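You operate a simulated robot arm through the tools that you are given. There is no shell and no other tool. Be economical: measure what you need, move in short steps, check, and stop when the job is done.

Carry out the task below with a simulated robot arm. There is one attempt and no reset: what you move stays moved.

TASK
Empty and shut the ball cleaner, wipe the splash off its lid, turn the knob to START.
Fine: the ball goes on the cream tray; use the blue pad from beside the cream tray and put it back.
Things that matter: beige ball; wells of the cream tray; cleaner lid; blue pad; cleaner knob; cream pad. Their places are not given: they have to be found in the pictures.

It is judged by the outcome, as a careful person would: the job done as asked, and still so three seconds after it is handed in. It fails if anything else is knocked over, pushed out of place, dropped, spilled or broken.

THE ROBOT
A 6-joint arm with a two-finger parallel gripper, fixed in place. Base frame: the origin is at the foot of the arm, x ahead of it, y to its left, z up; the work surface is at about z = 88. Lengths are in cm, angles in degrees, forces in N, time in s.
With the tool pointing down near the work surface it reaches from about 24 to 64 cm from the base axis. Its first joint turns from -66.0 to 66.0 degrees. Payload 2.7 kg.
Tool frame: the origin (TCP) lies between the finger pads and is the grasp point; the fingertips stand 2.3 cm ahead of it; z points along the fingers, y is the line along which they close. The gripper opens to 9.4 cm. The fingers are 3.8 cm wide and 1 cm thick; the gripper's body (5.4 by 9.6 cm) begins 3.9 cm behind the TCP.
Orientation is told as [roll, pitch, yaw] about the base's x, y, z axes, in that order, counted from this pose: with the fingers straight down and closing along the base's y, the tool's x points along the base's -x, its y along +y and its z along -z.

THE INTERFACE
- The arm moves only by the tool servo_tool. Its argument "motion" is a list of rows, each a list of 7 numbers: the opening in per cent of the stroke, from 0 (shut) to 100 (fully open), then the shift along the base's x, y, z in cm, then the turn, a rotation vector about the base's x, y, z in degrees. In form: [[grip, dx, dy, dz, ax, ay, az], ...]. A call has 1 to 20 rows; each row shifts and turns the commanded pose from where the row before left it. A row lasts 0.2 s, in which the tool goes at most 5 cm and 8.6 degrees; a call with a longer step from one row to the next is refused whole, and so is a gripper value outside its range. A pose out of reach is approached as far as the arm can. The call stops where the force on the tool passes 70 N (or 10 N more than at its start, if that is more) or the arm is blocked; 0.2 s more then pass. The fingers move at their own pace (about 4.5 cm/s each) and stop on an object; they squeeze with about 33 N. The grip force told is the motor's: it shows also when the fingers shut on nothing. Time passes only in rows, and 0.2 s behind the last, so rows that do not move let the fingers close. It gives the time, the measured TCP pose, the force on the tool (base axes), the opening and the grip force at its end, in the units of the frame above (readings bear some noise).
- Cameras (640 x 400 px; columns grow to the right, rows downward): "scene" is fixed at [8.21, -43.39, 142.22]; the picture's right is [0.73, -0.68, 0.00], its down [-0.29, -0.31, -0.91] and it looks along [0.62, 0.67, -0.42] (base axes); focal length 278 px, centre (320, 200). "wrist" rides on the gripper at [-3.9, 0, -4.4] in the tool frame; the picture's right is [0.00, -1.00, 0.00], its down [0.97, 0.00, -0.24] and it looks along [0.24, 0.00, 0.97] (tool axes); focal length 218 px, centre (320, 200).
- grab_frame(camera): a new picture of that camera. No time passes.
- measure_at(camera, pixels): for up to 12 pixels [column, row] of the newest picture of that camera ("zoom" is the newest enlarged one), the place [x, y, z] in the base frame of the surface seen there, good to about 0.3 cm. No time passes.
- zoom(camera, box): a new picture of the part [left, top, right, bottom] of that camera's present view, enlarged. No time passes.
- sign_off(): hands the job in; it is judged then, once.

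Work in short steps. Measure before you move; look again where a grasp or a placing could have gone wrong, and mend it. You have 80 turns and 38 pictures in all, the two below and enlarged ones among them. Open the gripper and draw the arm clear of the work before you hand the job in, unless the task says otherwise; then end with one line.

The tools are called as name(argument=value, ...) on one line, values as JSON. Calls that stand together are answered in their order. servo_tool: Moves the arm, as the interface text tells. Its arguments: {"type":"object","properties":{"motion":{"type":"array"}},"required":["motion"]} The other tools are called the same way: grab_frame (camera) takes a picture; measure_at (camera, pixels) gives the place of the surface under pixels of a picture; zoom (camera, box) takes an enlarged picture of a part of a camera's view; sign_off () hands the job in.

At the start:

```text
time_s: 0.0
position: [37.54, -11.8, 128.3]
ee_rot: [0.0, 0.1, 0.0]
wrist_force: [-0.2, 1.0, 0.4]
gripper_width: 9.39
grip_force: 0.2
```

scene: 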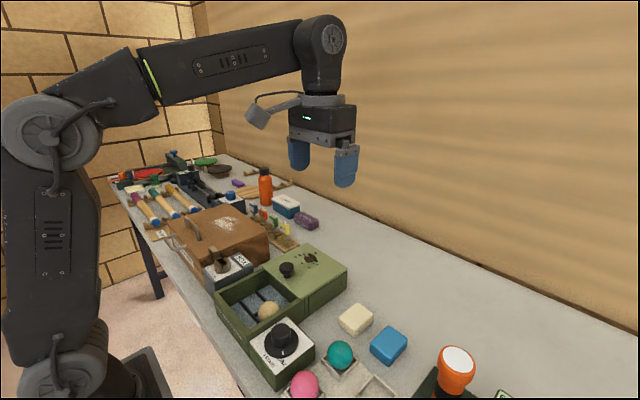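
wrist: 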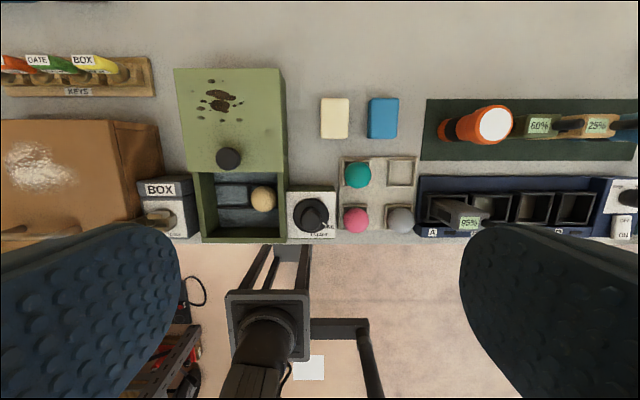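

The green cleaner is at about (230,155) in the wrist view, with the ball at (263,198) and the tray at (378,195). I zoom in on it and measure key points.

zoom(camera="wrist", box=[160, 50, 430, 250])

zoom(camera="scene", box=[200, 230, 420, 400])

measure_at(camera="wrist", pixels=[[263, 198], [228, 158], [180, 75], [280, 75], [283, 165], [399, 172], [335, 118], [383, 118], [311, 213], [230, 222], [197, 235], [216, 102]])

```text
2.00 times, centred on (295, 150) of wrist
```

zoom: 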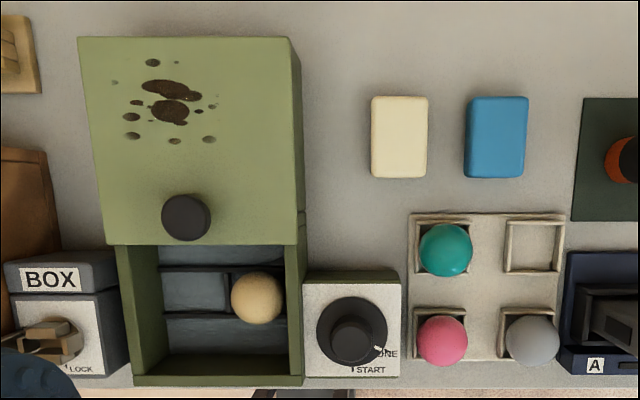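

```text
2.35 times, centred on (310, 315) of scene
```

zoom: 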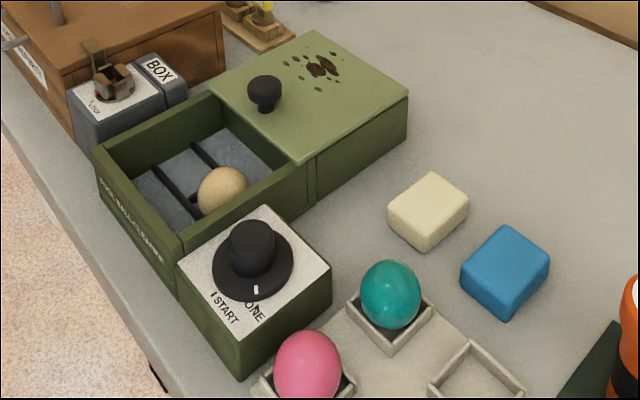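

```text
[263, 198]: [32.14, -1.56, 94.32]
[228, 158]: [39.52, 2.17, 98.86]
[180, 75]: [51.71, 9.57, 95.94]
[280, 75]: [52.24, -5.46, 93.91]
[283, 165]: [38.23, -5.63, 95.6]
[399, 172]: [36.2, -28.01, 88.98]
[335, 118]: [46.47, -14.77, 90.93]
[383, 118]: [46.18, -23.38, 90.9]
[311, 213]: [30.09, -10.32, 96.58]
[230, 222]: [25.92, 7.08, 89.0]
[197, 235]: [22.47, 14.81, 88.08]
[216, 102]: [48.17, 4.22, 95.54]
```

The lid seems to slide along x, with its black knob at about (228,158). I measure the cavity, ball, dial and tray wells in the zoomed picture (the newest is the scene one).

measure_at(camera="zoom", pixels=[[222, 180], [170, 190], [150, 215], [215, 145], [240, 155], [97, 150], [180, 245], [300, 170], [265, 85], [252, 235], [257, 290], [215, 325]])

servo_tool(motion=[[100, -2, 2.5, -2, 0, 0, 0], [100, -2, 2.5, -2, 0, 0, 0], [100, -1, 2.5, -2, 0, 0, 0], [100, -1, 2.5, -2, 0, 0, 0]])

grab_frame(camera="wrist")

```text
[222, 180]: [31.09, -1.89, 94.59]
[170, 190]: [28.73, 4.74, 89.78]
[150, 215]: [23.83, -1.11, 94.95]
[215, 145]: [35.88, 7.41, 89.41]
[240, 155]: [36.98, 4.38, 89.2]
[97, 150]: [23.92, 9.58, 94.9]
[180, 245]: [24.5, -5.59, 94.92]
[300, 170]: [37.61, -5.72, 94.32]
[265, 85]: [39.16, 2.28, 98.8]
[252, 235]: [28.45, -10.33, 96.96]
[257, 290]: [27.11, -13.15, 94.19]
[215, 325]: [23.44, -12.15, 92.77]
```

```text
time_s: 1.0
position: [31.55, -1.92, 120.23]
ee_rot: [0.0, -0.1, 0.0]
wrist_force: [0.1, 0.0, -0.1]
gripper_width: 9.37
grip_force: 0.1
```

```text
33 pictures are left
```

wrist: 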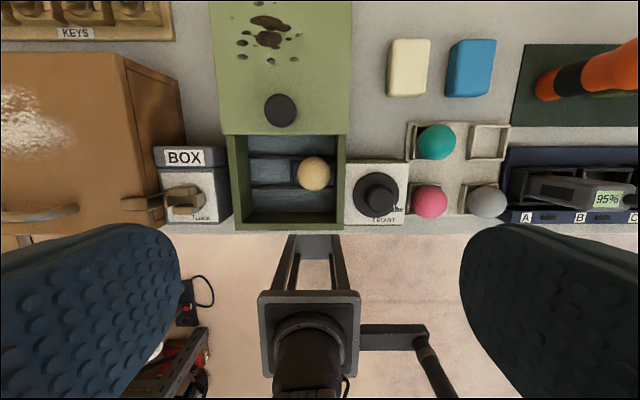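

Camera is now over the cleaner. I zoom in and measure the ball, cavity walls and bars.

zoom(camera="wrist", box=[200, 80, 424, 240])

```text
2.50 times, centred on (312, 160) of wrist
```

zoom: 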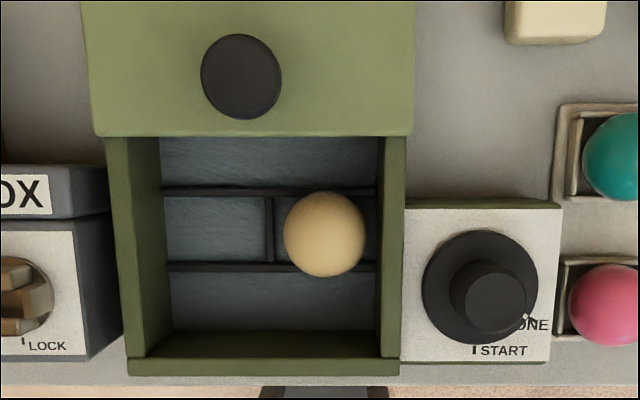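

measure_at(camera="zoom", pixels=[[324, 230], [324, 196], [324, 272], [288, 234], [361, 234], [250, 191], [250, 267], [268, 230], [220, 230], [390, 235], [130, 230], [260, 366]])

measure_at(camera="wrist", pixels=[[487, 142], [470, 125], [507, 126], [506, 159], [436, 140], [378, 193], [396, 207], [470, 66], [409, 66], [375, 217], [280, 110], [280, 132]])

```text
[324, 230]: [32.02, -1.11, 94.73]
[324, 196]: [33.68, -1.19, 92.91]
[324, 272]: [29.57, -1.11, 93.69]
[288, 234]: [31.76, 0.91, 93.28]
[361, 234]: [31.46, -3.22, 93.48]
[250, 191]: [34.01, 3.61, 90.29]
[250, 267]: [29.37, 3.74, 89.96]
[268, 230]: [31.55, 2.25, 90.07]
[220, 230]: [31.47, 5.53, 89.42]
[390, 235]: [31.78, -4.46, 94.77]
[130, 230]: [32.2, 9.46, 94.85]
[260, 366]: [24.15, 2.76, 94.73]
```

```text
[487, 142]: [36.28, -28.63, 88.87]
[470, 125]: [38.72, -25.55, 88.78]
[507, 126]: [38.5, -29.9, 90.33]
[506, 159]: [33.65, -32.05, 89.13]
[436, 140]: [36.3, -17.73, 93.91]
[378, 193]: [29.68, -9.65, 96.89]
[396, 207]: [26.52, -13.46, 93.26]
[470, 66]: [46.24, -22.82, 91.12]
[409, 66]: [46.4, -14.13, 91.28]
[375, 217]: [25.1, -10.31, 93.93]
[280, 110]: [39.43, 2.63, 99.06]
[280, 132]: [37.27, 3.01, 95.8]
```

Ball centre is about (31.5, −1.0, 92.2), radius ~2.4, beside the right wall, so I grip along x with the fingers above the low rails (top ~90.2). I turn +90° while lowering to a hover.

servo_tool(motion=[[80, 0, 0.1, -1, 0, 0, 8.2], [80, 0, 0.1, -1, 0, 0, 8.2], [80, 0, 0.1, -1, 0, 0, 8.2], [80, 0, 0.1, -1, 0, 0, 8.2], [80, 0, 0.1, -1, 0, 0, 8.2], [80, 0, 0.1, -1, 0, 0, 8.2], [80, 0, 0.1, -2, 0, 0, 8.2], [80, 0, 0.1, -2, 0, 0, 8.2], [80, 0, 0.1, -2, 0, 0, 8.2], [80, 0, 0, -2, 0, 0, 8.2], [80, 0, 0, -2, 0, 0, 8.0], [80, 0, 0, 0, 0, 0, 0]])

grab_frame(camera="wrist")

```text
time_s: 3.6
position: [31.32, -1.03, 104.19]
ee_rot: [0.0, 0.0, 90.2]
wrist_force: [0.0, 0.8, 0.3]
gripper_width: 7.55
grip_force: 0.1
```

```text
31 pictures are left
```

wrist: 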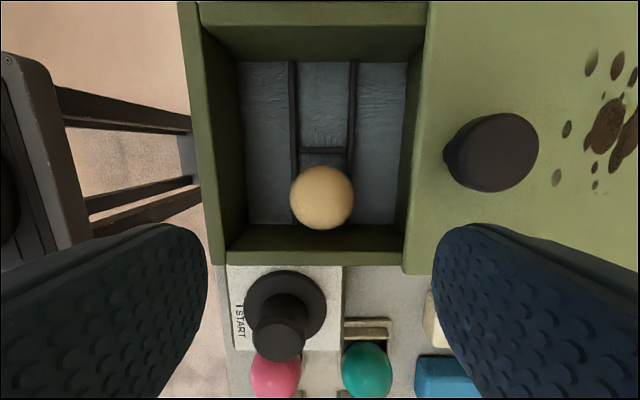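

Ball at (322,198) gives centre (31.5, −1.15). I descend to TCP z≈92.8 and close.

servo_tool(motion=[[80, 0.15, -0.1, -3, 0, 0, 0], [80, 0, 0, -3, 0, 0, 0], [80, 0, 0, -2.5, 0, 0, 0], [80, 0, 0, -1.5, 0, 0, 0], [80, 0, 0, -1.4, 0, 0, 0], [80, 0, 0, 0, 0, 0, 0], [30, 0, 0, 0, 0, 0, 0], [30, 0, 0, 0, 0, 0, 0], [30, 0, 0, 0, 0, 0, 0], [30, 0, 0, 0, 0, 0, 0]])

```text
time_s: 5.8
position: [31.68, -0.91, 92.92]
ee_rot: [0.1, 0.0, 90.0]
wrist_force: [0.1, -0.4, 0.0]
gripper_width: 5.09
grip_force: 33.1
```

The ball is held (5.1 cm opening). I lift it and carry it to a hover over the empty well at about (36.2, −27.2).

servo_tool(motion=[[30, 0, 0, 2, 0, 0, 0], [30, 0, 0, 3, 0, 0, 0], [30, 0, 0, 4, 0, 0, 0], [30, 0, 0, 3, 0, 0, 0], [30, 0.5, -3, 0, 0, 0, 0], [30, 0.8, -4, 0, 0, 0, 0], [30, 0.8, -4, 0, 0, 0, 0], [30, 0.8, -4, 0, 0, 0, 0], [30, 0.8, -4, 0, 0, 0, 0], [30, 0.5, -4, 0, 0, 0, 0], [30, 0.3, -3.3, 0, 0, 0, 0], [30, 0, 0, -4, 0, 0, 0], [30, 0, 0, 0, 0, 0, 0]])

grab_frame(camera="wrist")

grab_frame(camera="scene")

```text
time_s: 8.6
position: [36.28, -27.53, 100.69]
ee_rot: [0.0, 0.0, 90.0]
wrist_force: [0.1, 0.7, -0.2]
gripper_width: 5.08
grip_force: 33.2
```

```text
30 pictures are left
```

wrist: 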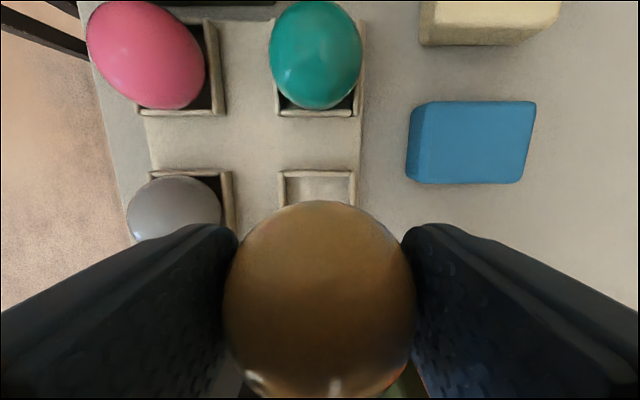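

```text
29 pictures are left
```

scene: 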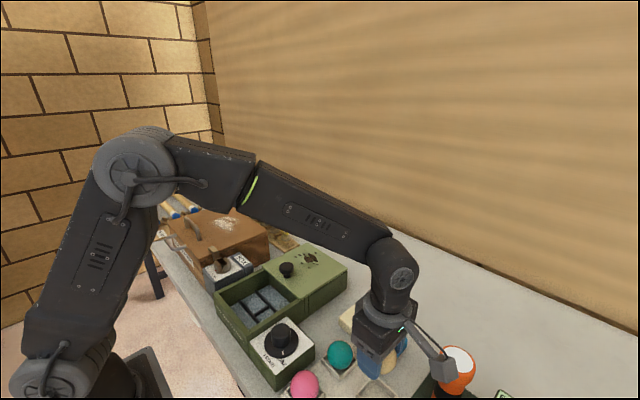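

A bracket on the gripper appears to reach toward the orange torch at (455,365); I check its clearance, and the empty well's edges.

zoom(camera="scene", box=[320, 290, 500, 400])

measure_at(camera="wrist", pixels=[[280, 172], [355, 172], [318, 190], [285, 195], [350, 195], [318, 174], [220, 172], [472, 143], [410, 105], [532, 105], [522, 182]])

measure_at(camera="scene", pixels=[[440, 366], [432, 352], [415, 330], [446, 380], [455, 355], [470, 370], [450, 345]])

```text
3.56 times, centred on (410, 345) of scene
```

zoom: 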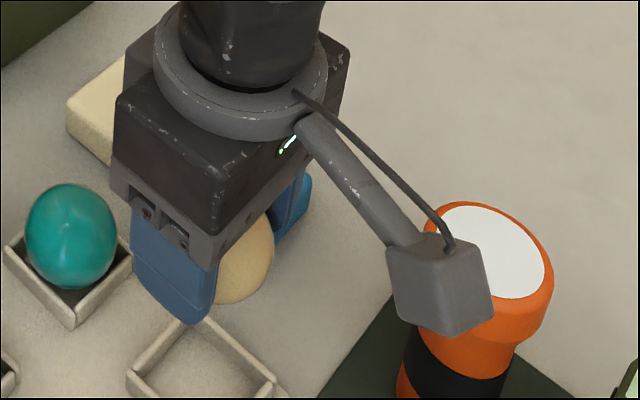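

```text
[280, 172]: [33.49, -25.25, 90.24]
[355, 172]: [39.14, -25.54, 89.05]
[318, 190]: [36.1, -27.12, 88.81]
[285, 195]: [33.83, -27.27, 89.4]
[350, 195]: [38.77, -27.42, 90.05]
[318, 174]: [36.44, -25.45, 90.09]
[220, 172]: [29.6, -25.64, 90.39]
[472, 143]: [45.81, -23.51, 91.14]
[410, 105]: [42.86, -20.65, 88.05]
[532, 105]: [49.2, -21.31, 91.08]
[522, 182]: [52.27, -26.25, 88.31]
```

```text
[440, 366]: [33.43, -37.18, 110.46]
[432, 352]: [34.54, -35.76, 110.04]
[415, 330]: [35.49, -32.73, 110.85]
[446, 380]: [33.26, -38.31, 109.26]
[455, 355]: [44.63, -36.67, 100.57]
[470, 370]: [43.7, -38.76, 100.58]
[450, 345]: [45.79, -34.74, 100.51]
```

The bracket hangs low over the charger side in this orientation, so I turn back to yaw 0, which points it toward the robot. Then I re-centre on the well at (36.1, −27.6).

servo_tool(motion=[[30, 0, 0, 1, 0, 0, -8.2], [30, 0, 0, 1, 0, 0, -8.2], [30, 0, 0, 0, 0, 0, -8.2], [30, 0, 0, 0, 0, 0, -8.2], [30, 0, 0, 0, 0, 0, -8.2], [30, 0, 0, 0, 0, 0, -8.2], [30, 0, 0, 0, 0, 0, -8.2], [30, 0, 0, 0, 0, 0, -8.2], [30, 0, 0, 0, 0, 0, -8.2], [30, 0, 0, 0, 0, 0, -8.2], [30, 0, 0, -1, 0, 0, -8.0], [30, 0, 0, -2, 0, 0, 0], [30, 0, 0, 0, 0, 0, 0]])

grab_frame(camera="wrist")

```text
time_s: 11.4
position: [36.19, -27.36, 99.77]
ee_rot: [0.0, 0.0, 0.0]
wrist_force: [-0.2, 0.5, -1.3]
gripper_width: 5.09
grip_force: 32.9
```

```text
27 pictures are left
```

wrist: 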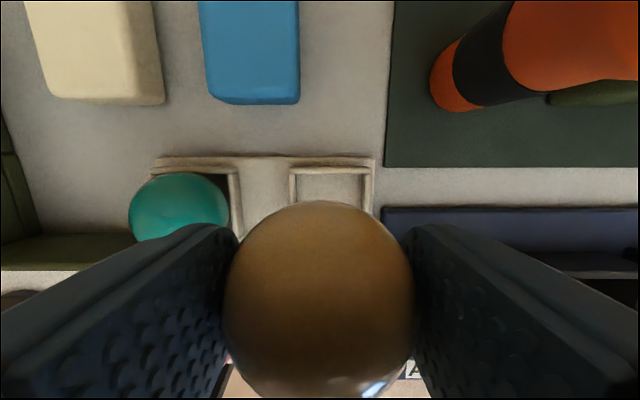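

Well centre reads (36.15, −27.9). I nudge −0.45 in y and lower toward z≈92.8.

servo_tool(motion=[[30, 0.1, -0.45, -2, 0, 0, 0], [30, 0, 0, -2, 0, 0, 0], [30, 0, 0, -2, 0, 0, 0], [30, 0, 0, -0.9, 0, 0, 0], [30, 0, 0, 0, 0, 0, 0]])

zoom(camera="scene", box=[310, 310, 470, 400])

```text
time_s: 12.6
position: [36.21, -27.87, 92.99]
ee_rot: [0.0, 0.1, 0.0]
wrist_force: [0.2, 0.9, -0.8]
gripper_width: 5.07
grip_force: 32.9
```

```text
4.00 times, centred on (390, 355) of scene
```

zoom: 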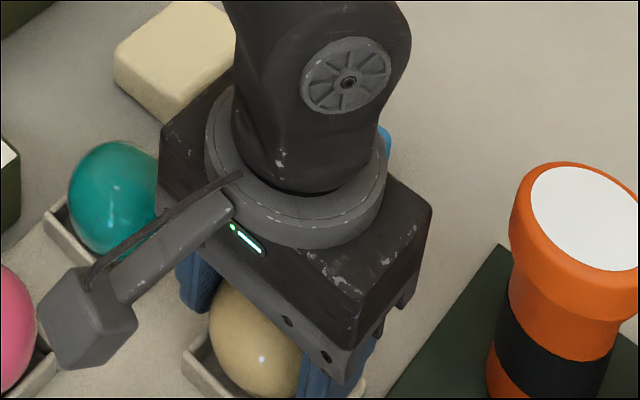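

The ball is in the well opening. I lower 0.3 more, open gently, and rise.

servo_tool(motion=[[30, 0, 0, -0.25, 0, 0, 0], [30, 0, 0, 0, 0, 0, 0], [58, 0, 0, 0, 0, 0, 0], [65, 0, 0, 0, 0, 0, 0], [72, 0, 0, 0, 0, 0, 0], [72, 0, 0, 0, 0, 0, 0], [72, 0, 0, 2, 0, 0, 0], [72, 0, 0, 4, 0, 0, 0], [72, 0, 0, 4, 0, 0, 0], [72, 0, 0, 4, 0, 0, 0], [72, 0, 0, 0, 0, 0, 0]])

grab_frame(camera="wrist")

```text
time_s: 15.0
position: [36.32, -27.95, 106.85]
ee_rot: [0.1, 0.0, 0.0]
wrist_force: [-0.4, -0.6, 1.0]
gripper_width: 6.77
grip_force: 0.1
```

```text
25 pictures are left
```

wrist: 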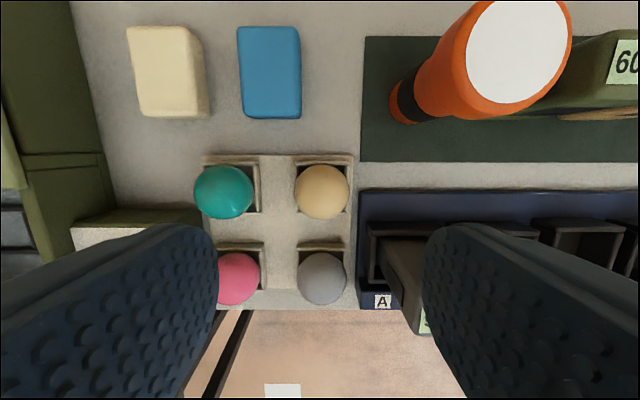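

The beige ball sits in its well at (321,191). Next I go over to the lid knob at (39.3, 2.4) with yaw 90.

servo_tool(motion=[[72, 0, 0, 3, 0, 0, 0], [72, 0, 4, 0, 0, 0, 8.2], [72, 0, 4, 0, 0, 0, 8.2], [72, 0.5, 4, 0, 0, 0, 8.2], [72, 0.5, 4, 0, 0, 0, 8.2], [72, 0.5, 4, 0, 0, 0, 8.2], [72, 0.5, 4, 0, 0, 0, 8.2], [72, 0.5, 3, 0, 0, 0, 8.2], [72, 0.5, 2, 0, 0, 0, 8.2], [72, 0, 1.2, 0, 0, 0, 8.2], [72, 0, 0, 0, 0, 0, 8.2], [72, 0, 0, 0, 0, 0, 8.0], [72, 0, 0, 0, 0, 0, 0]])

grab_frame(camera="wrist")

```text
time_s: 17.8
position: [39.25, 2.35, 109.83]
ee_rot: [0.0, -0.1, 90.2]
wrist_force: [0.2, -0.4, 0.1]
gripper_width: 6.78
grip_force: 0.0
```

```text
24 pictures are left
```

wrist: 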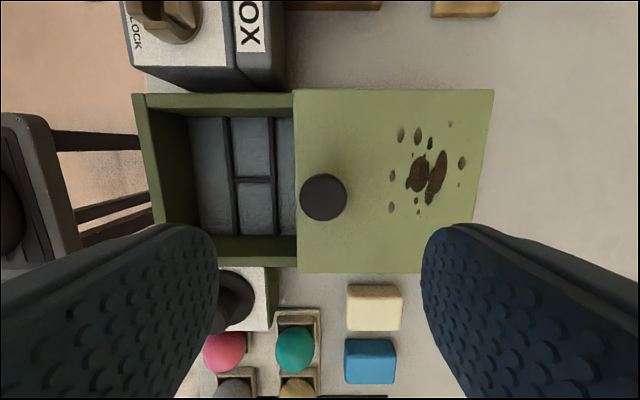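

Knob cap at (323,197) is (39.5, 2.65), top 98.9. I lower so the fingertips stay just above the lid, and grip.

servo_tool(motion=[[72, 0.2, 0.3, -4, 0, 0, 0], [72, 0, 0, -3, 0, 0, 0], [72, 0, 0, -2.5, 0, 0, 0], [72, 0, 0, -1.8, 0, 0, 0], [72, 0, 0, 0, 0, 0, 0], [20, 0, 0, 0, 0, 0, 0], [20, 0, 0, 0, 0, 0, 0], [20, 0, 0, 0, 0, 0, 0], [20, 0, 0, 0, 0, 0, 0]])

```text
time_s: 19.8
position: [39.61, 2.6, 98.51]
ee_rot: [0.0, 0.0, 89.9]
wrist_force: [0.1, -0.6, -4.0]
gripper_width: 3.53
grip_force: 44.9
```

Gripped (3.5 cm). I pull the lid toward the robot 3 cm as a test.

servo_tool(motion=[[20, -0.5, 0, 0, 0, 0, 0], [20, -1, 0, 0, 0, 0, 0], [20, -1.5, 0, 0, 0, 0, 0], [20, 0, 0, 0, 0, 0, 0]])

grab_frame(camera="scene")

```text
time_s: 20.8
position: [36.46, 2.54, 98.5]
ee_rot: [0.0, 0.0, 89.9]
wrist_force: [0.2, -1.3, -1.5]
gripper_width: 3.54
grip_force: 44.2
```

```text
23 pictures are left
```

scene: 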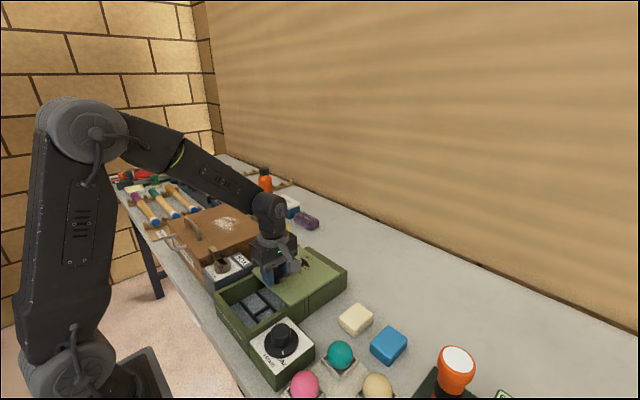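

The lid is sliding. I pull on toward the closed position (about 10.5 cm more), slowing toward the end.

servo_tool(motion=[[20, -1.5, 0, 0, 0, 0, 0], [20, -1.5, 0, 0, 0, 0, 0], [20, -1.5, 0, 0, 0, 0, 0], [20, -1.5, 0, 0, 0, 0, 0], [20, -1.5, 0, 0, 0, 0, 0], [20, -1, 0, 0, 0, 0, 0], [20, -0.7, 0, 0, 0, 0, 0], [20, 0, 0, 0, 0, 0, 0]])

zoom(camera="scene", box=[200, 220, 380, 390])

```text
time_s: 22.6
position: [27.23, 2.45, 98.42]
ee_rot: [-0.3, -0.1, 90.0]
wrist_force: [-0.1, -10.7, 33.2]
gripper_width: 3.53
grip_force: 45.1
```

```text
2.35 times, centred on (290, 305) of scene
```

zoom: 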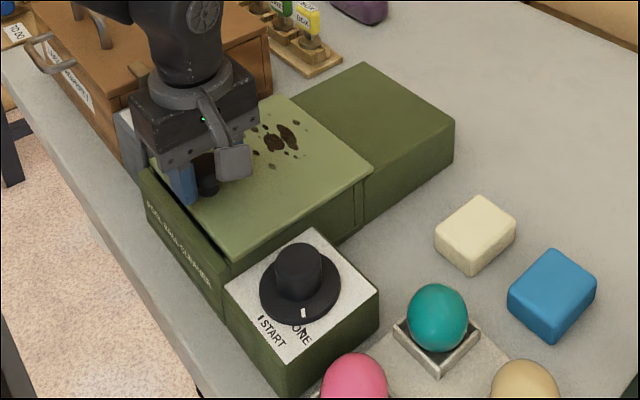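

Force z is 33 N with about 1 cm of travel left. I look with the wrist camera before going on.

grab_frame(camera="wrist")

measure_at(camera="zoom", pixels=[[225, 258], [215, 245], [237, 258], [205, 225], [185, 228], [160, 195], [150, 172], [232, 155], [365, 165], [190, 185], [130, 140], [175, 150]])

```text
21 pictures are left
```

wrist: 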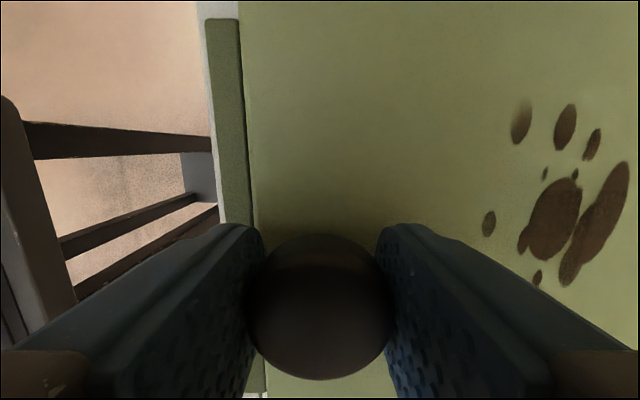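

```text
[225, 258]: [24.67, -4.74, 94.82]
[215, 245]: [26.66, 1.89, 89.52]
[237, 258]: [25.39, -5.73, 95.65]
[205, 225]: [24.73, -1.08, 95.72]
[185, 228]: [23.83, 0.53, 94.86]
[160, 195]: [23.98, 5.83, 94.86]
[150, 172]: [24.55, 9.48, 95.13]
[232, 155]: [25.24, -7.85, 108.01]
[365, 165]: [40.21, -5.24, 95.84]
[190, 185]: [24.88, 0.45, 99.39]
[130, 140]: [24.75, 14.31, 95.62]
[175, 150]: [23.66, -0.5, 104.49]
```

Nothing is fouling; the front edge is at x≈24.7 and the wall's outer face at ≈23.6. I ease up slightly and continue in small steps.

servo_tool(motion=[[20, 0, 0, 0.1, 0, 0, 0], [20, -0.3, 0, 0, 0, 0, 0], [20, -0.3, 0, 0, 0, 0, 0], [20, 0, 0, 0, 0, 0, 0]])

```text
time_s: 23.6
position: [26.46, 2.49, 98.46]
ee_rot: [0.0, 0.0, 90.1]
wrist_force: [-1.4, -3.0, 23.1]
gripper_width: 3.55
grip_force: 44.9
```

servo_tool(motion=[[20, -0.2, 0, 0.05, 0, 0, 0], [20, -0.2, 0, 0, 0, 0, 0], [20, -0.2, 0, 0, 0, 0, 0], [20, 0, 0, 0, 0, 0, 0]])

grab_frame(camera="wrist")

```text
time_s: 24.6
position: [25.93, 2.64, 98.49]
ee_rot: [0.4, 0.1, 89.9]
wrist_force: [1.2, -16.5, -11.0]
gripper_width: 3.5
grip_force: 45.1
```

```text
20 pictures are left
```

wrist: 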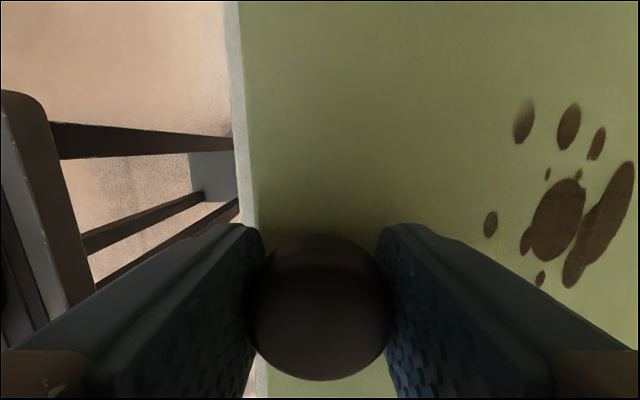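

The front wall is now covered and the lid edge looks flush. I release, rise, and check.

servo_tool(motion=[[60, 0, 0, 0, 0, 0, 0], [60, 0, 0, 0, 0, 0, 0], [60, 0, 0, 0, 0, 0, 0], [60, 0, 0, 3, 0, 0, 0], [60, 0, 0, 4, 0, 0, 0], [60, 1, 0, 5, 0, 0, 0], [60, 4, 0, 3, 0, 0, 0], [60, 4, 0, 0, 0, 0, 0], [60, 0, 0, 0, 0, 0, 0]])

grab_frame(camera="wrist")

zoom(camera="scene", box=[200, 230, 360, 400])

```text
refused: row 6 steps farther than a row can; nothing moved
```

```text
19 pictures are left
```

wrist: 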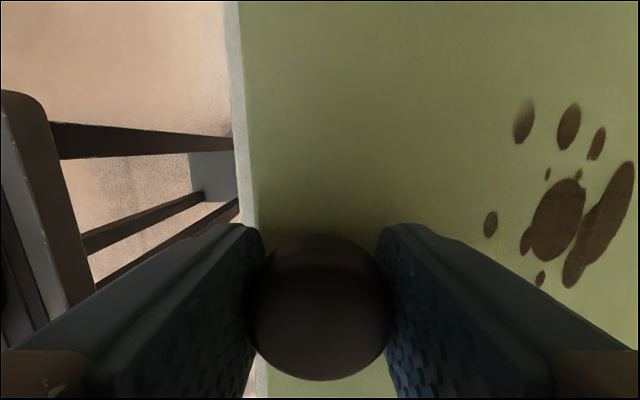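

```text
2.35 times, centred on (280, 315) of scene
```

zoom: 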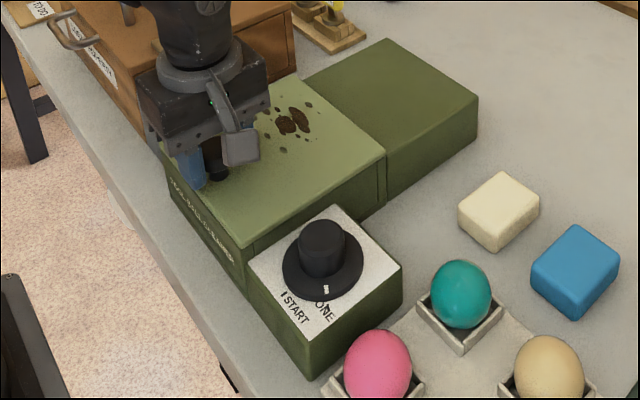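

The lid is shut and flush. I release, rise, and back off toward the pads, turning back to yaw 0.

servo_tool(motion=[[60, 0, 0, 0, 0, 0, 0], [60, 0, 0, 0, 0, 0, 0], [60, 0, 0, 0, 0, 0, 0], [60, 0, 0, 3, 0, 0, 0], [60, 0, 0, 4, 0, 0, 0], [70, 1, 0, 4, 0, 0, -8.2], [70, 3, -2.5, 0, 0, 0, -8.2], [70, 3, -3, 0, 0, 0, -8.2], [70, 3, -3, 0, 0, 0, -8.2], [70, 3, -3, 0, 0, 0, -8.2], [70, 3, -3, 0, 0, 0, -8.2], [70, 2.4, -3, 0, 0, 0, -8.2], [70, 2, -3, 0, 0, 0, -8.2], [70, 0, -3, 0, 0, 0, -8.2], [70, 0, -2.8, 0, 0, 0, -8.2], [70, 0, 0, -2, 0, 0, -8.0], [70, 0, 0, 0, 0, 0, 0]])

grab_frame(camera="wrist")

```text
time_s: 28.2
position: [46.4, -23.54, 107.49]
ee_rot: [-0.1, 0.0, -0.1]
wrist_force: [0.5, 0.0, 0.1]
gripper_width: 6.58
grip_force: 0.1
```

```text
17 pictures are left
```

wrist: 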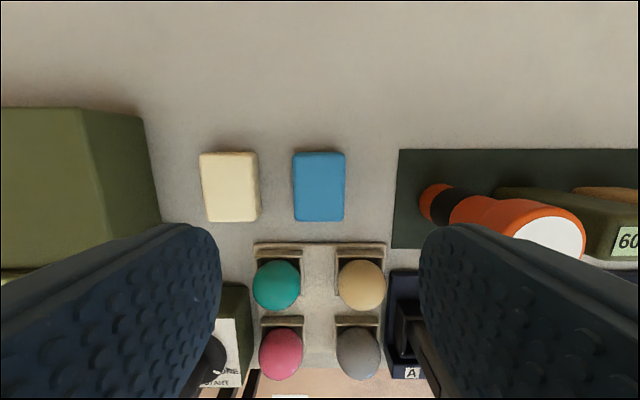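

Blue pad centre at (319,187) is (46.45, −23.5), right under the TCP. I descend to z≈91.3 and grip it.

servo_tool(motion=[[70, 0, 0, -4, 0, 0, 0], [70, 0, 0, -4, 0, 0, 0], [70, 0, 0, -4, 0, 0, 0], [70, 0, 0, -2.5, 0, 0, 0], [70, 0, 0, -1.7, 0, 0, 0], [70, 0, 0, 0, 0, 0, 0], [30, 0, 0, 0, 0, 0, 0], [30, 0, 0, 0, 0, 0, 0], [30, 0, 0, 0, 0, 0, 0], [30, 0, 0, 0, 0, 0, 0]])

```text
time_s: 30.4
position: [46.32, -23.68, 91.37]
ee_rot: [0.0, 0.0, 0.0]
wrist_force: [0.3, -0.4, 0.1]
gripper_width: 5.08
grip_force: 33.2
```

Pad gripped at (46.35, −23.6, 91.35), which is also where it must be returned. I lift it and go to hover beside the splash.

servo_tool(motion=[[30, 0, 0, 2, 0, 0, 0], [30, 0, 0, 4, 0, 0, 0], [30, 0, 0, 4, 0, 0, 0], [30, 0, 0, 4, 0, 0, 0], [30, 0, 4, 0, 0, 0, 0], [30, -1, 4, 0, 0, 0, 0], [30, -2, 4, 0, 0, 0, 0], [30, -2, 3, 0, 0, 0, 0], [30, -2, 3, 0, 0, 0, 0], [30, -2, 3, 0, 0, 0, 0], [30, -2, 3, 0, 0, 0, 0], [30, 0, 0, 0, 0, 0, 0]])

zoom(camera="scene", box=[200, 220, 360, 350])

```text
time_s: 33.0
position: [35.39, 0.19, 105.41]
ee_rot: [0.0, -0.1, 0.0]
wrist_force: [0.5, -0.4, -0.4]
gripper_width: 5.12
grip_force: 32.9
```

```text
3.08 times, centred on (280, 285) of scene
```

zoom: 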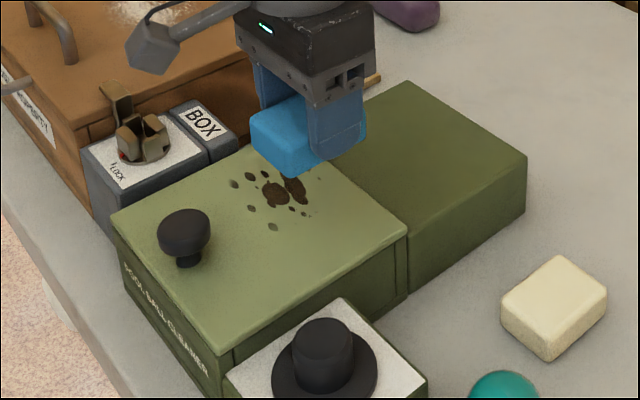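

The lid is shut with the splash still in view. I measure its extent.

measure_at(camera="zoom", pixels=[[234, 184], [252, 209], [273, 227], [273, 195], [292, 190], [310, 214], [250, 177], [266, 175], [303, 208], [350, 235], [230, 165], [140, 120]])

```text
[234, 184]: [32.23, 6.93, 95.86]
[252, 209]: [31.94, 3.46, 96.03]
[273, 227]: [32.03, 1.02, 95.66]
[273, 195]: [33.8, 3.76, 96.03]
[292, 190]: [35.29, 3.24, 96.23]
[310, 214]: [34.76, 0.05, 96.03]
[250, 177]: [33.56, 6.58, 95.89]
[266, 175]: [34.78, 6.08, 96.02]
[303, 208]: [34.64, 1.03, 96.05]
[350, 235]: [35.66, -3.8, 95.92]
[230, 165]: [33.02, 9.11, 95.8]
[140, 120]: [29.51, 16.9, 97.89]
```

Splash spans x≈31.5–38.2, y≈−0.5–8.3 on the lid (z≈95.9). I lower the pad onto its near side at x=34; contact should be at TCP z≈99.2.

servo_tool(motion=[[30, -1.3, 0, -3, 0, 0, 0], [30, 0, 0, -2, 0, 0, 0], [30, 0, 0, -0.8, 0, 0, 0], [30, 0, 0, -0.3, 0, 0, 0], [30, 0, 0, -0.2, 0, 0, 0], [30, 0, 0, 0, 0, 0, 0]])

```text
time_s: 34.4
position: [34.09, 0.43, 99.0]
ee_rot: [-0.1, 0.1, 0.0]
wrist_force: [0.6, 0.5, 0.5]
gripper_width: 5.08
grip_force: 32.9
```

servo_tool(motion=[[30, 0, 0, -0.15, 0, 0, 0], [30, 0, 0, -0.15, 0, 0, 0], [30, 0, 0, 0, 0, 0, 0]])

```text
time_s: 35.2
position: [34.29, 0.31, 98.94]
ee_rot: [0.1, -0.3, 0.2]
wrist_force: [-1.3, 5.2, 31.7]
gripper_width: 5.11
grip_force: 33.2
```

Contact at 32 N. I ease a touch and sweep: up along y, back, shift x, and again.

servo_tool(motion=[[30, 0, 0, 0.1, 0, 0, 0], [30, 0, 1, 0, 0, 0, 0], [30, 0, 1.5, 0, 0, 0, 0], [30, 0, 1.5, 0, 0, 0, 0], [30, 0, 1.5, 0, 0, 0, 0], [30, 0, 0.7, 0, 0, 0, 0], [30, 1, 0, 0, 0, 0, 0], [30, 1, 0, 0, 0, 0, 0], [30, 0, -1.5, 0, 0, 0, 0], [30, 0, -1.5, 0, 0, 0, 0], [30, 0, -1.5, 0, 0, 0, 0], [30, 0, -1.5, 0, 0, 0, 0], [30, 0, -0.4, 0, 0, 0, 0], [30, 0, 0, 0, 0, 0, 0]])

zoom(camera="scene", box=[200, 220, 360, 350])

```text
time_s: 38.2
position: [36.05, 0.19, 98.82]
ee_rot: [0.0, 0.1, 0.0]
wrist_force: [-0.5, 6.1, 9.3]
gripper_width: 5.07
grip_force: 33.1
```

```text
3.08 times, centred on (280, 285) of scene
```

zoom: 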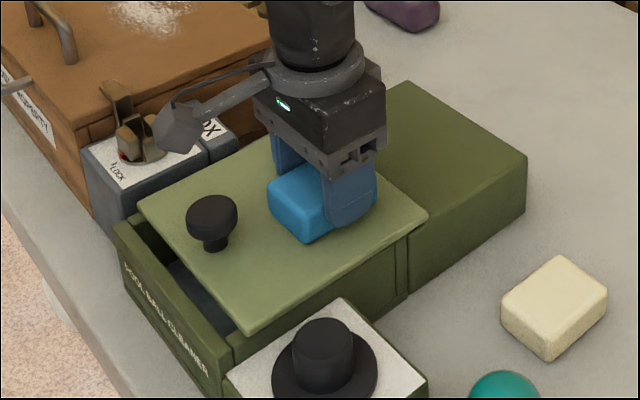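

The x shift dragged the lid open about 2 cm. I lift and look at what remains of the splash.

servo_tool(motion=[[30, 0, 0, 2, 0, 0, 0], [30, 0, -1, 4, 0, 0, 0], [30, 0, -4, 3, 0, 0, 0], [30, 0, -4, 0, 0, 0, 0], [30, 0, -3, 0, 0, 0, 0], [30, 0, 0, 0, 0, 0, 0]])

grab_frame(camera="wrist")

zoom(camera="scene", box=[200, 220, 360, 350])

```text
time_s: 39.6
position: [36.05, -11.71, 107.79]
ee_rot: [0.0, 0.0, 0.1]
wrist_force: [-0.2, 0.2, -0.7]
gripper_width: 5.09
grip_force: 33.0
```

```text
14 pictures are left
```

wrist: 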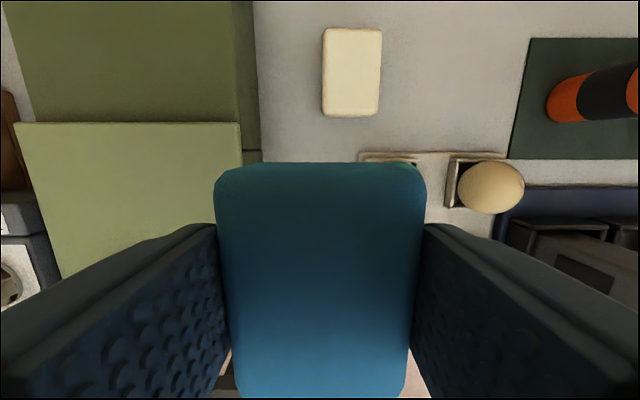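

```text
3.08 times, centred on (280, 285) of scene
```

zoom: 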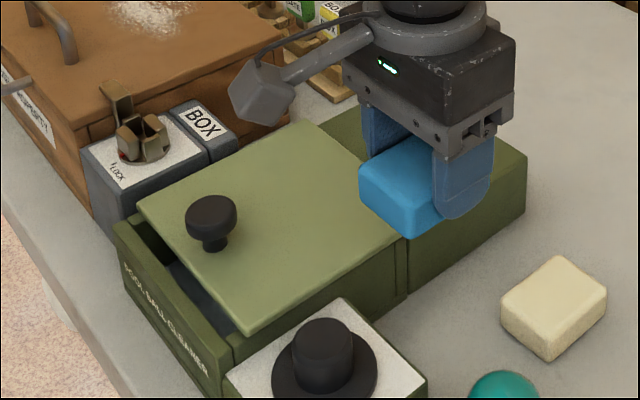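

The splash is gone. I take the pad back to (46.35, −23.6) and lower it.

servo_tool(motion=[[30, 3, -3.4, 0, 0, 0, 0], [30, 3, -3.4, 0, 0, 0, 0], [30, 3, -3.4, 0, 0, 0, 0], [30, 1.3, -1.7, 0, 0, 0, 0], [30, 0, 0, -4, 0, 0, 0], [30, 0, 0, -4, 0, 0, 0], [30, 0, 0, -4, 0, 0, 0], [30, 0, 0, -2.5, 0, 0, 0], [30, 0, 0, -1.2, 0, 0, 0], [30, 0, 0, -0.4, 0, 0, 0], [30, 0, 0, 0, 0, 0, 0]])

```text
time_s: 42.0
position: [46.3, -23.55, 91.76]
ee_rot: [0.0, 0.1, 0.0]
wrist_force: [-0.6, -0.2, -0.5]
gripper_width: 5.09
grip_force: 32.9
```

servo_tool(motion=[[30, 0, 0, -0.2, 0, 0, 0], [30, 0, 0, -0.15, 0, 0, 0], [30, 0, 0, 0, 0, 0, 0]])

```text
time_s: 42.8
position: [46.39, -23.66, 91.48]
ee_rot: [0.0, 0.0, 0.0]
wrist_force: [0.4, -0.2, 0.2]
gripper_width: 5.1
grip_force: 33.2
```

servo_tool(motion=[[30, 0, 0, -0.15, 0, 0, 0], [30, 0, 0, -0.1, 0, 0, 0], [30, 0, 0, 0, 0, 0, 0]])

```text
time_s: 43.6
position: [46.49, -23.87, 91.3]
ee_rot: [0.0, -0.1, 0.0]
wrist_force: [-4.4, 2.8, 9.0]
gripper_width: 5.1
grip_force: 32.6
```

The pad is down (9 N). I open, rise, and travel to the lid knob near (27.9, 2.6) at yaw 90.

servo_tool(motion=[[60, 0, 0, 0, 0, 0, 0], [70, 0, 0, 0, 0, 0, 0], [70, 0, 0, 0, 0, 0, 0], [70, 0, 0, 4, 0, 0, 0], [70, 0, 0, 5, 0, 0, 0], [70, 0, 0, 5, 0, 0, 0], [70, 0, 0, 4.5, 0, 0, 0], [70, -1, 3, 0, 0, 0, 8.2], [70, -1, 3, 0, 0, 0, 8.2], [70, -2, 3, 0, 0, 0, 8.2], [70, -2, 3, 0, 0, 0, 8.2], [70, -2, 3, 0, 0, 0, 8.2], [70, -2, 3, 0, 0, 0, 8.2], [70, -2, 3, 0, 0, 0, 8.2], [70, -2, 3, 0, 0, 0, 8.2], [70, -2, 2.3, 0, 0, 0, 8.2], [70, -1.5, 0, 0, 0, 0, 8.2], [70, -1, 0, 0, 0, 0, 8], [70, 0, 0, 0, 0, 0, 0]])

grab_frame(camera="wrist")

```text
time_s: 47.6
position: [27.85, 2.74, 109.83]
ee_rot: [0.0, 0.0, 90.1]
wrist_force: [-1.1, 0.4, 0.1]
gripper_width: 6.57
grip_force: 0.1
```

```text
12 pictures are left
```

wrist: 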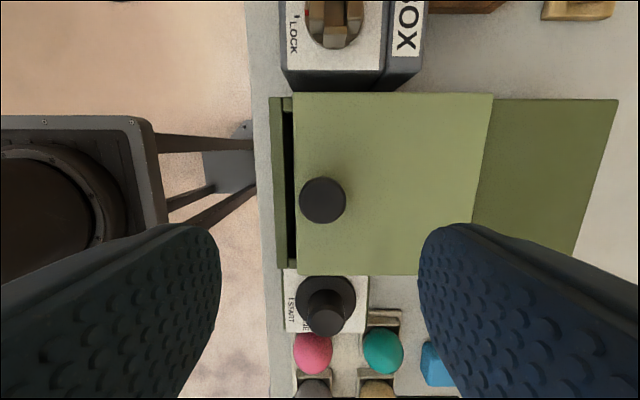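

Knob at (323,200) → (28.05, 2.8). I descend, grip it, and pull it back to x≈25.9.

servo_tool(motion=[[70, 0.15, 0.05, -4, 0, 0, 0], [70, 0, 0, -3, 0, 0, 0], [70, 0, 0, -2.5, 0, 0, 0], [70, 0, 0, -1.7, 0, 0, 0], [70, 0, 0, 0, 0, 0, 0], [20, 0, 0, 0, 0, 0, 0], [20, 0, 0, 0, 0, 0, 0], [20, 0, 0, 0, 0, 0, 0], [20, 0, 0, 0, 0, 0, 0], [20, -0.5, 0, 0, 0, 0, 0], [20, -0.7, 0, 0, 0, 0, 0], [20, -0.5, 0, 0, 0, 0, 0], [20, 0, 0, 0, 0, 0, 0]])

```text
time_s: 50.4
position: [26.08, 2.65, 98.32]
ee_rot: [0.1, -0.1, 89.9]
wrist_force: [-1.5, 14.5, -15.0]
gripper_width: 3.54
grip_force: 45.4
```

servo_tool(motion=[[20, -0.2, 0, 0, 0, 0, 0], [20, -0.1, 0, 0, 0, 0, 0], [20, 0, 0, 0, 0, 0, 0]])

zoom(camera="scene", box=[210, 250, 330, 390])

```text
time_s: 51.2
position: [25.88, 2.75, 98.35]
ee_rot: [0.2, 0.1, 89.9]
wrist_force: [0.8, 9.8, -34.9]
gripper_width: 3.52
grip_force: 45.4
```

```text
2.86 times, centred on (270, 320) of scene
```

zoom: 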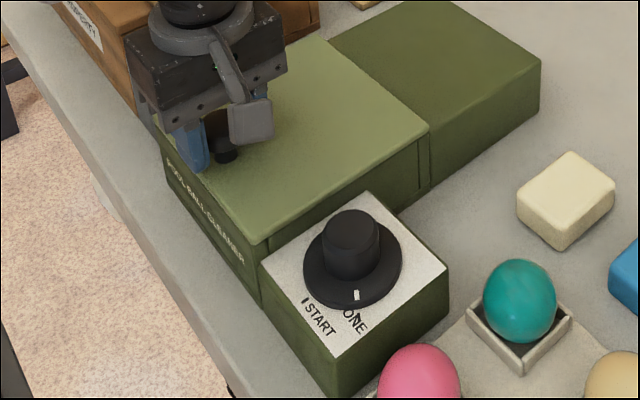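

The lid is shut again. I release, rise, and hover over the dial near (29.5, −10.2).

servo_tool(motion=[[60, 0, 0, 0, 0, 0, 0], [60, 0, 0, 0, 0, 0, 0], [60, 0, 0, 0, 0, 0, 0], [60, 0, 0, 3, 0, 0, 0], [60, 0, 0, 4, 0, 0, 0], [60, 0.6, -3, 2, 0, 0, 0], [60, 1.5, -4, 0, 0, 0, 0], [60, 1.5, -4, 0, 0, 0, 0], [60, 0, -2, 0, 0, 0, 0], [60, 0, 0, 0, 0, 0, 0]])

grab_frame(camera="wrist")

```text
time_s: 53.4
position: [29.79, -10.39, 107.33]
ee_rot: [0.1, 0.0, 90.0]
wrist_force: [-0.1, -0.8, -0.5]
gripper_width: 5.62
grip_force: 0.1
```

```text
10 pictures are left
```

wrist: 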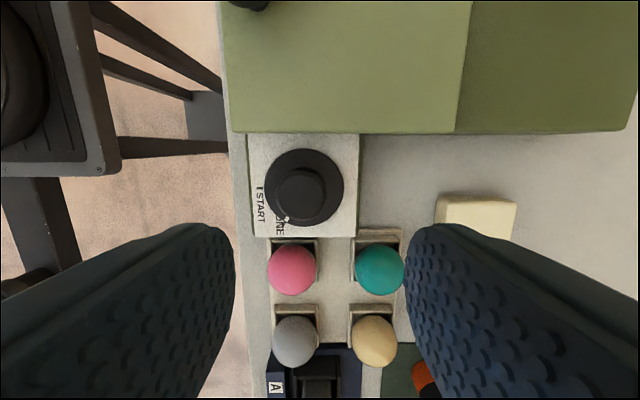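

zoom(camera="wrist", box=[240, 130, 368, 242])

measure_at(camera="zoom", pixels=[[300, 260], [320, 130], [230, 345], [310, 220], [205, 175], [90, 240]])

```text
3.57 times, centred on (304, 186) of wrist
```

zoom: 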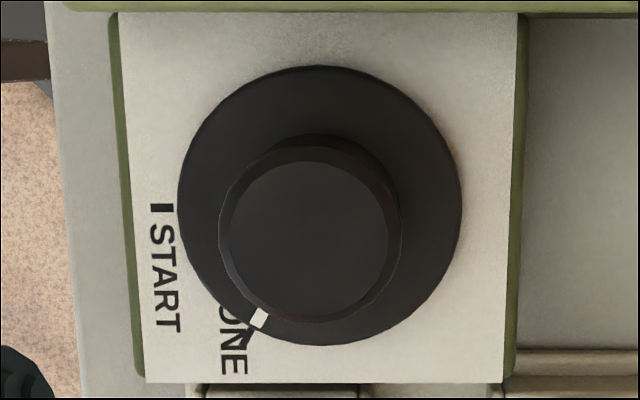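

```text
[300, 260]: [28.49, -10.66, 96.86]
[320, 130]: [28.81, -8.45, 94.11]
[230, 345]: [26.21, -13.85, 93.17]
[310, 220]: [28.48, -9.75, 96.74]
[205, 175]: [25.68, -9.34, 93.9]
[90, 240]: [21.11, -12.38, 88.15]
```

Dial axis is ≈ (28.45, −9.9), cap Ø3.3, top 96.9, flange top 94.1. The pointer is ~60° from the START tick, which lies toward −x, so I need −60° about z. I descend and grip.

servo_tool(motion=[[60, -1.35, 0.45, -3, 0, 0, 0], [60, 0, 0, -3, 0, 0, 0], [60, 0, 0, -2.5, 0, 0, 0], [60, 0, 0, -1.75, 0, 0, 0], [60, 0, 0, 0, 0, 0, 0], [20, 0, 0, 0, 0, 0, 0], [20, 0, 0, 0, 0, 0, 0], [20, 0, 0, 0, 0, 0, 0], [20, 0, 0, 0, 0, 0, 0]])

```text
time_s: 55.4
position: [28.42, -9.95, 97.23]
ee_rot: [-0.3, 0.1, 90.2]
wrist_force: [21.4, 0.1, -6.4]
gripper_width: 3.69
grip_force: 44.7
```

Gripped at 3.7 cm with a small sideways load; I nudge +0.1 in x and turn −60°.

servo_tool(motion=[[20, 0.1, 0, 0, 0, 0, 0], [20, 0, 0, 0, 0, 0, -5], [20, 0, 0, 0, 0, 0, -7], [20, 0, 0, 0, 0, 0, -8], [20, 0, 0, 0, 0, 0, -8], [20, 0, 0, 0, 0, 0, -8], [20, 0, 0, 0, 0, 0, -8], [20, 0, 0, 0, 0, 0, -8], [20, 0, 0, 0, 0, 0, -8], [20, 0, 0, 0, 0, 0, 0]])

zoom(camera="scene", box=[220, 290, 340, 390])

```text
time_s: 57.6
position: [28.5, -9.87, 97.18]
ee_rot: [-0.4, -0.3, 30.1]
wrist_force: [20.5, -19.8, -6.3]
gripper_width: 3.69
grip_force: 44.8
```

```text
4.00 times, centred on (280, 340) of scene
```

zoom: 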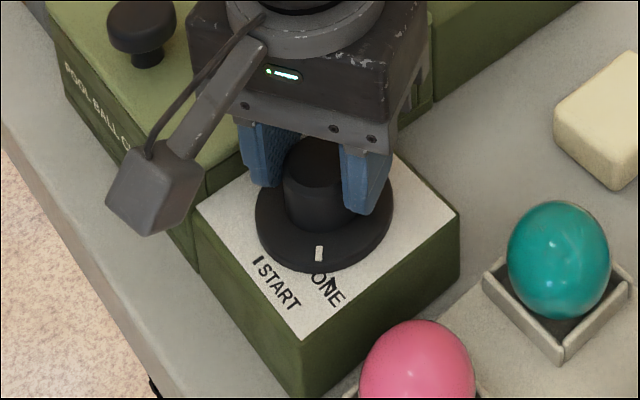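

The pointer moved only ~12° (now at (319,253) in the zoom), so the fingers slipped. I recentre slightly and continue turning slowly by −20°.

servo_tool(motion=[[20, 0.1, -0.1, 0, 0, 0, 0], [20, 0, 0, 0, 0, 0, -1], [20, 0, 0, 0, 0, 0, -1.5], [20, 0, 0, 0, 0, 0, -1.5], [20, 0, 0, 0, 0, 0, -1.5], [20, 0, 0, 0, 0, 0, -1.5], [20, 0, 0, 0, 0, 0, -1.5], [20, 0, 0, 0, 0, 0, -1.5], [20, 0, 0, 0, 0, 0, -1.5], [20, 0, 0, 0, 0, 0, -1.5], [20, 0, 0, 0, 0, 0, -1.5], [20, 0, 0, 0, 0, 0, -1.5], [20, 0, 0, 0, 0, 0, -1.5], [20, 0, 0, 0, 0, 0, -1.5], [20, 0, 0, 0, 0, 0, -1.5], [20, 0, 0, 0, 0, 0, 0]])

zoom(camera="scene", box=[220, 290, 340, 390])

```text
time_s: 61.0
position: [28.7, -10.03, 97.23]
ee_rot: [-0.1, -0.2, 9.7]
wrist_force: [12.7, -25.1, 2.9]
gripper_width: 3.69
grip_force: 44.9
```

```text
4.00 times, centred on (280, 340) of scene
```

zoom: 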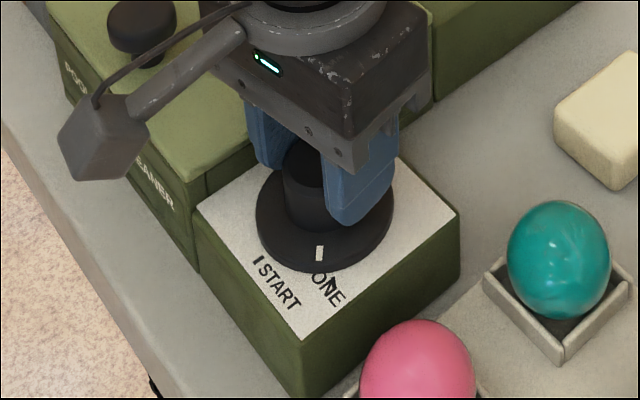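

The pointer did not move, so it is either slipping or blocked. I release, rise, and inspect the dial and the lid's front edge from above.

servo_tool(motion=[[60, 0, 0, 0, 0, 0, 0], [60, 0, 0, 0, 0, 0, 0], [60, 0, 0, 0, 0, 0, 0], [60, 0, 0, 3, 0, 0, 0], [60, 0, 0, 4, 0, 0, 0], [60, 0, 2, 4, 0, 0, -5], [60, 0, 3, 3, 0, 0, -4.7], [60, 0, 2, 0, 0, 0, 0], [60, 0, 0, 0, 0, 0, 0]])

zoom(camera="wrist", box=[210, 140, 434, 280])

```text
time_s: 63.0
position: [28.69, -2.92, 111.42]
ee_rot: [0.0, -0.1, -0.2]
wrist_force: [-0.4, 0.1, -0.7]
gripper_width: 5.62
grip_force: 0.2
```

```text
2.86 times, centred on (322, 210) of wrist
```

zoom: 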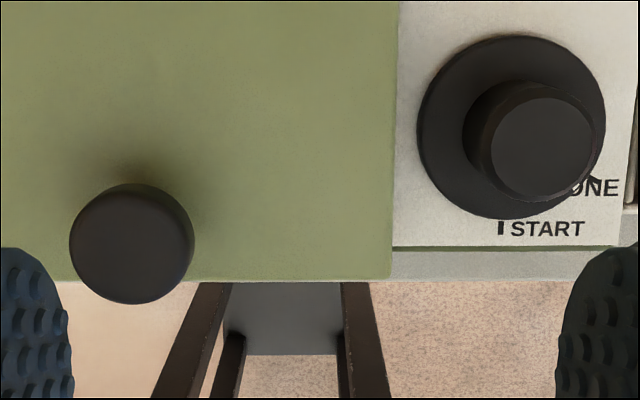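

The lid is properly shut. The flange carries the pointer, so gripping the wider flange rim would double the torque. I measure its height, rim and the plate around it.

measure_at(camera="zoom", pixels=[[435, 130], [425, 130], [510, 45], [512, 33], [410, 130], [512, 20], [450, 190], [445, 215], [595, 90], [615, 90], [545, 150], [250, 270]])

```text
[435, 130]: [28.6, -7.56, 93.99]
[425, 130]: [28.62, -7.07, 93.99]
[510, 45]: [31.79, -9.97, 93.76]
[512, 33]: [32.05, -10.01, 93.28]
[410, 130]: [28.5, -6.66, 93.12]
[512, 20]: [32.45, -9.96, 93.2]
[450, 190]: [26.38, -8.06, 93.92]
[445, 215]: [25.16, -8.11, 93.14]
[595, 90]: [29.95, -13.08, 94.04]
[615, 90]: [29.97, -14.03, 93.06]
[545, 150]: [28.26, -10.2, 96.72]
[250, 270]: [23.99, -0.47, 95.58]
```

Flange: top 94.0, plate 93.15, centre (28.6, −10.0), radius 3.2. I'll grip its rim from yaw ~115 and turn to ~57, which keeps the fingers clear of the lid edge.

servo_tool(motion=[[81, 0, -2, 0, 0, 0, 8.2], [81, 0, -2, 0, 0, 0, 8.2], [81, 0, -2, 0, 0, 0, 8.2], [81, -0.1, -1.1, 0, 0, 0, 8.2], [81, 0, 0, 0, 0, 0, 8.2], [81, 0, 0, 0, 0, 0, 8.2], [81, 0, 0, 0, 0, 0, 8.2], [81, 0, 0, 0, 0, 0, 8.2], [81, 0, 0, 0, 0, 0, 8.2], [81, 0, 0, 0, 0, 0, 8.2], [81, 0, 0, -2, 0, 0, 8.2], [81, 0, 0, -3, 0, 0, 8.2], [81, 0, 0, -3, 0, 0, 8.2], [81, 0, 0, -3, 0, 0, 8.2], [81, 0, 0, -2, 0, 0, 0], [81, 0, 0, 0, 0, 0, 0]])

```text
time_s: 66.4
position: [28.5, -10.14, 98.13]
ee_rot: [-0.1, 0.0, 114.7]
wrist_force: [-0.8, 0.0, -0.4]
gripper_width: 7.61
grip_force: 0.0
```

servo_tool(motion=[[81, 0.1, 0.1, -1.2, 0, 0, 0], [81, 0, 0, -0.8, 0, 0, 0], [81, 0, 0, -0.35, 0, 0, 0], [81, 0, 0, 0, 0, 0, 0], [40, 0, 0, 0, 0, 0, 0], [40, 0, 0, 0, 0, 0, 0], [40, 0, 0, 0, 0, 0, 0], [40, 0, 0, 0, 0, 0, 0]])

```text
time_s: 68.2
position: [28.43, -10.07, 95.87]
ee_rot: [0.1, -0.1, 114.6]
wrist_force: [-9.8, -8.1, -0.9]
gripper_width: 6.47
grip_force: 45.2
```

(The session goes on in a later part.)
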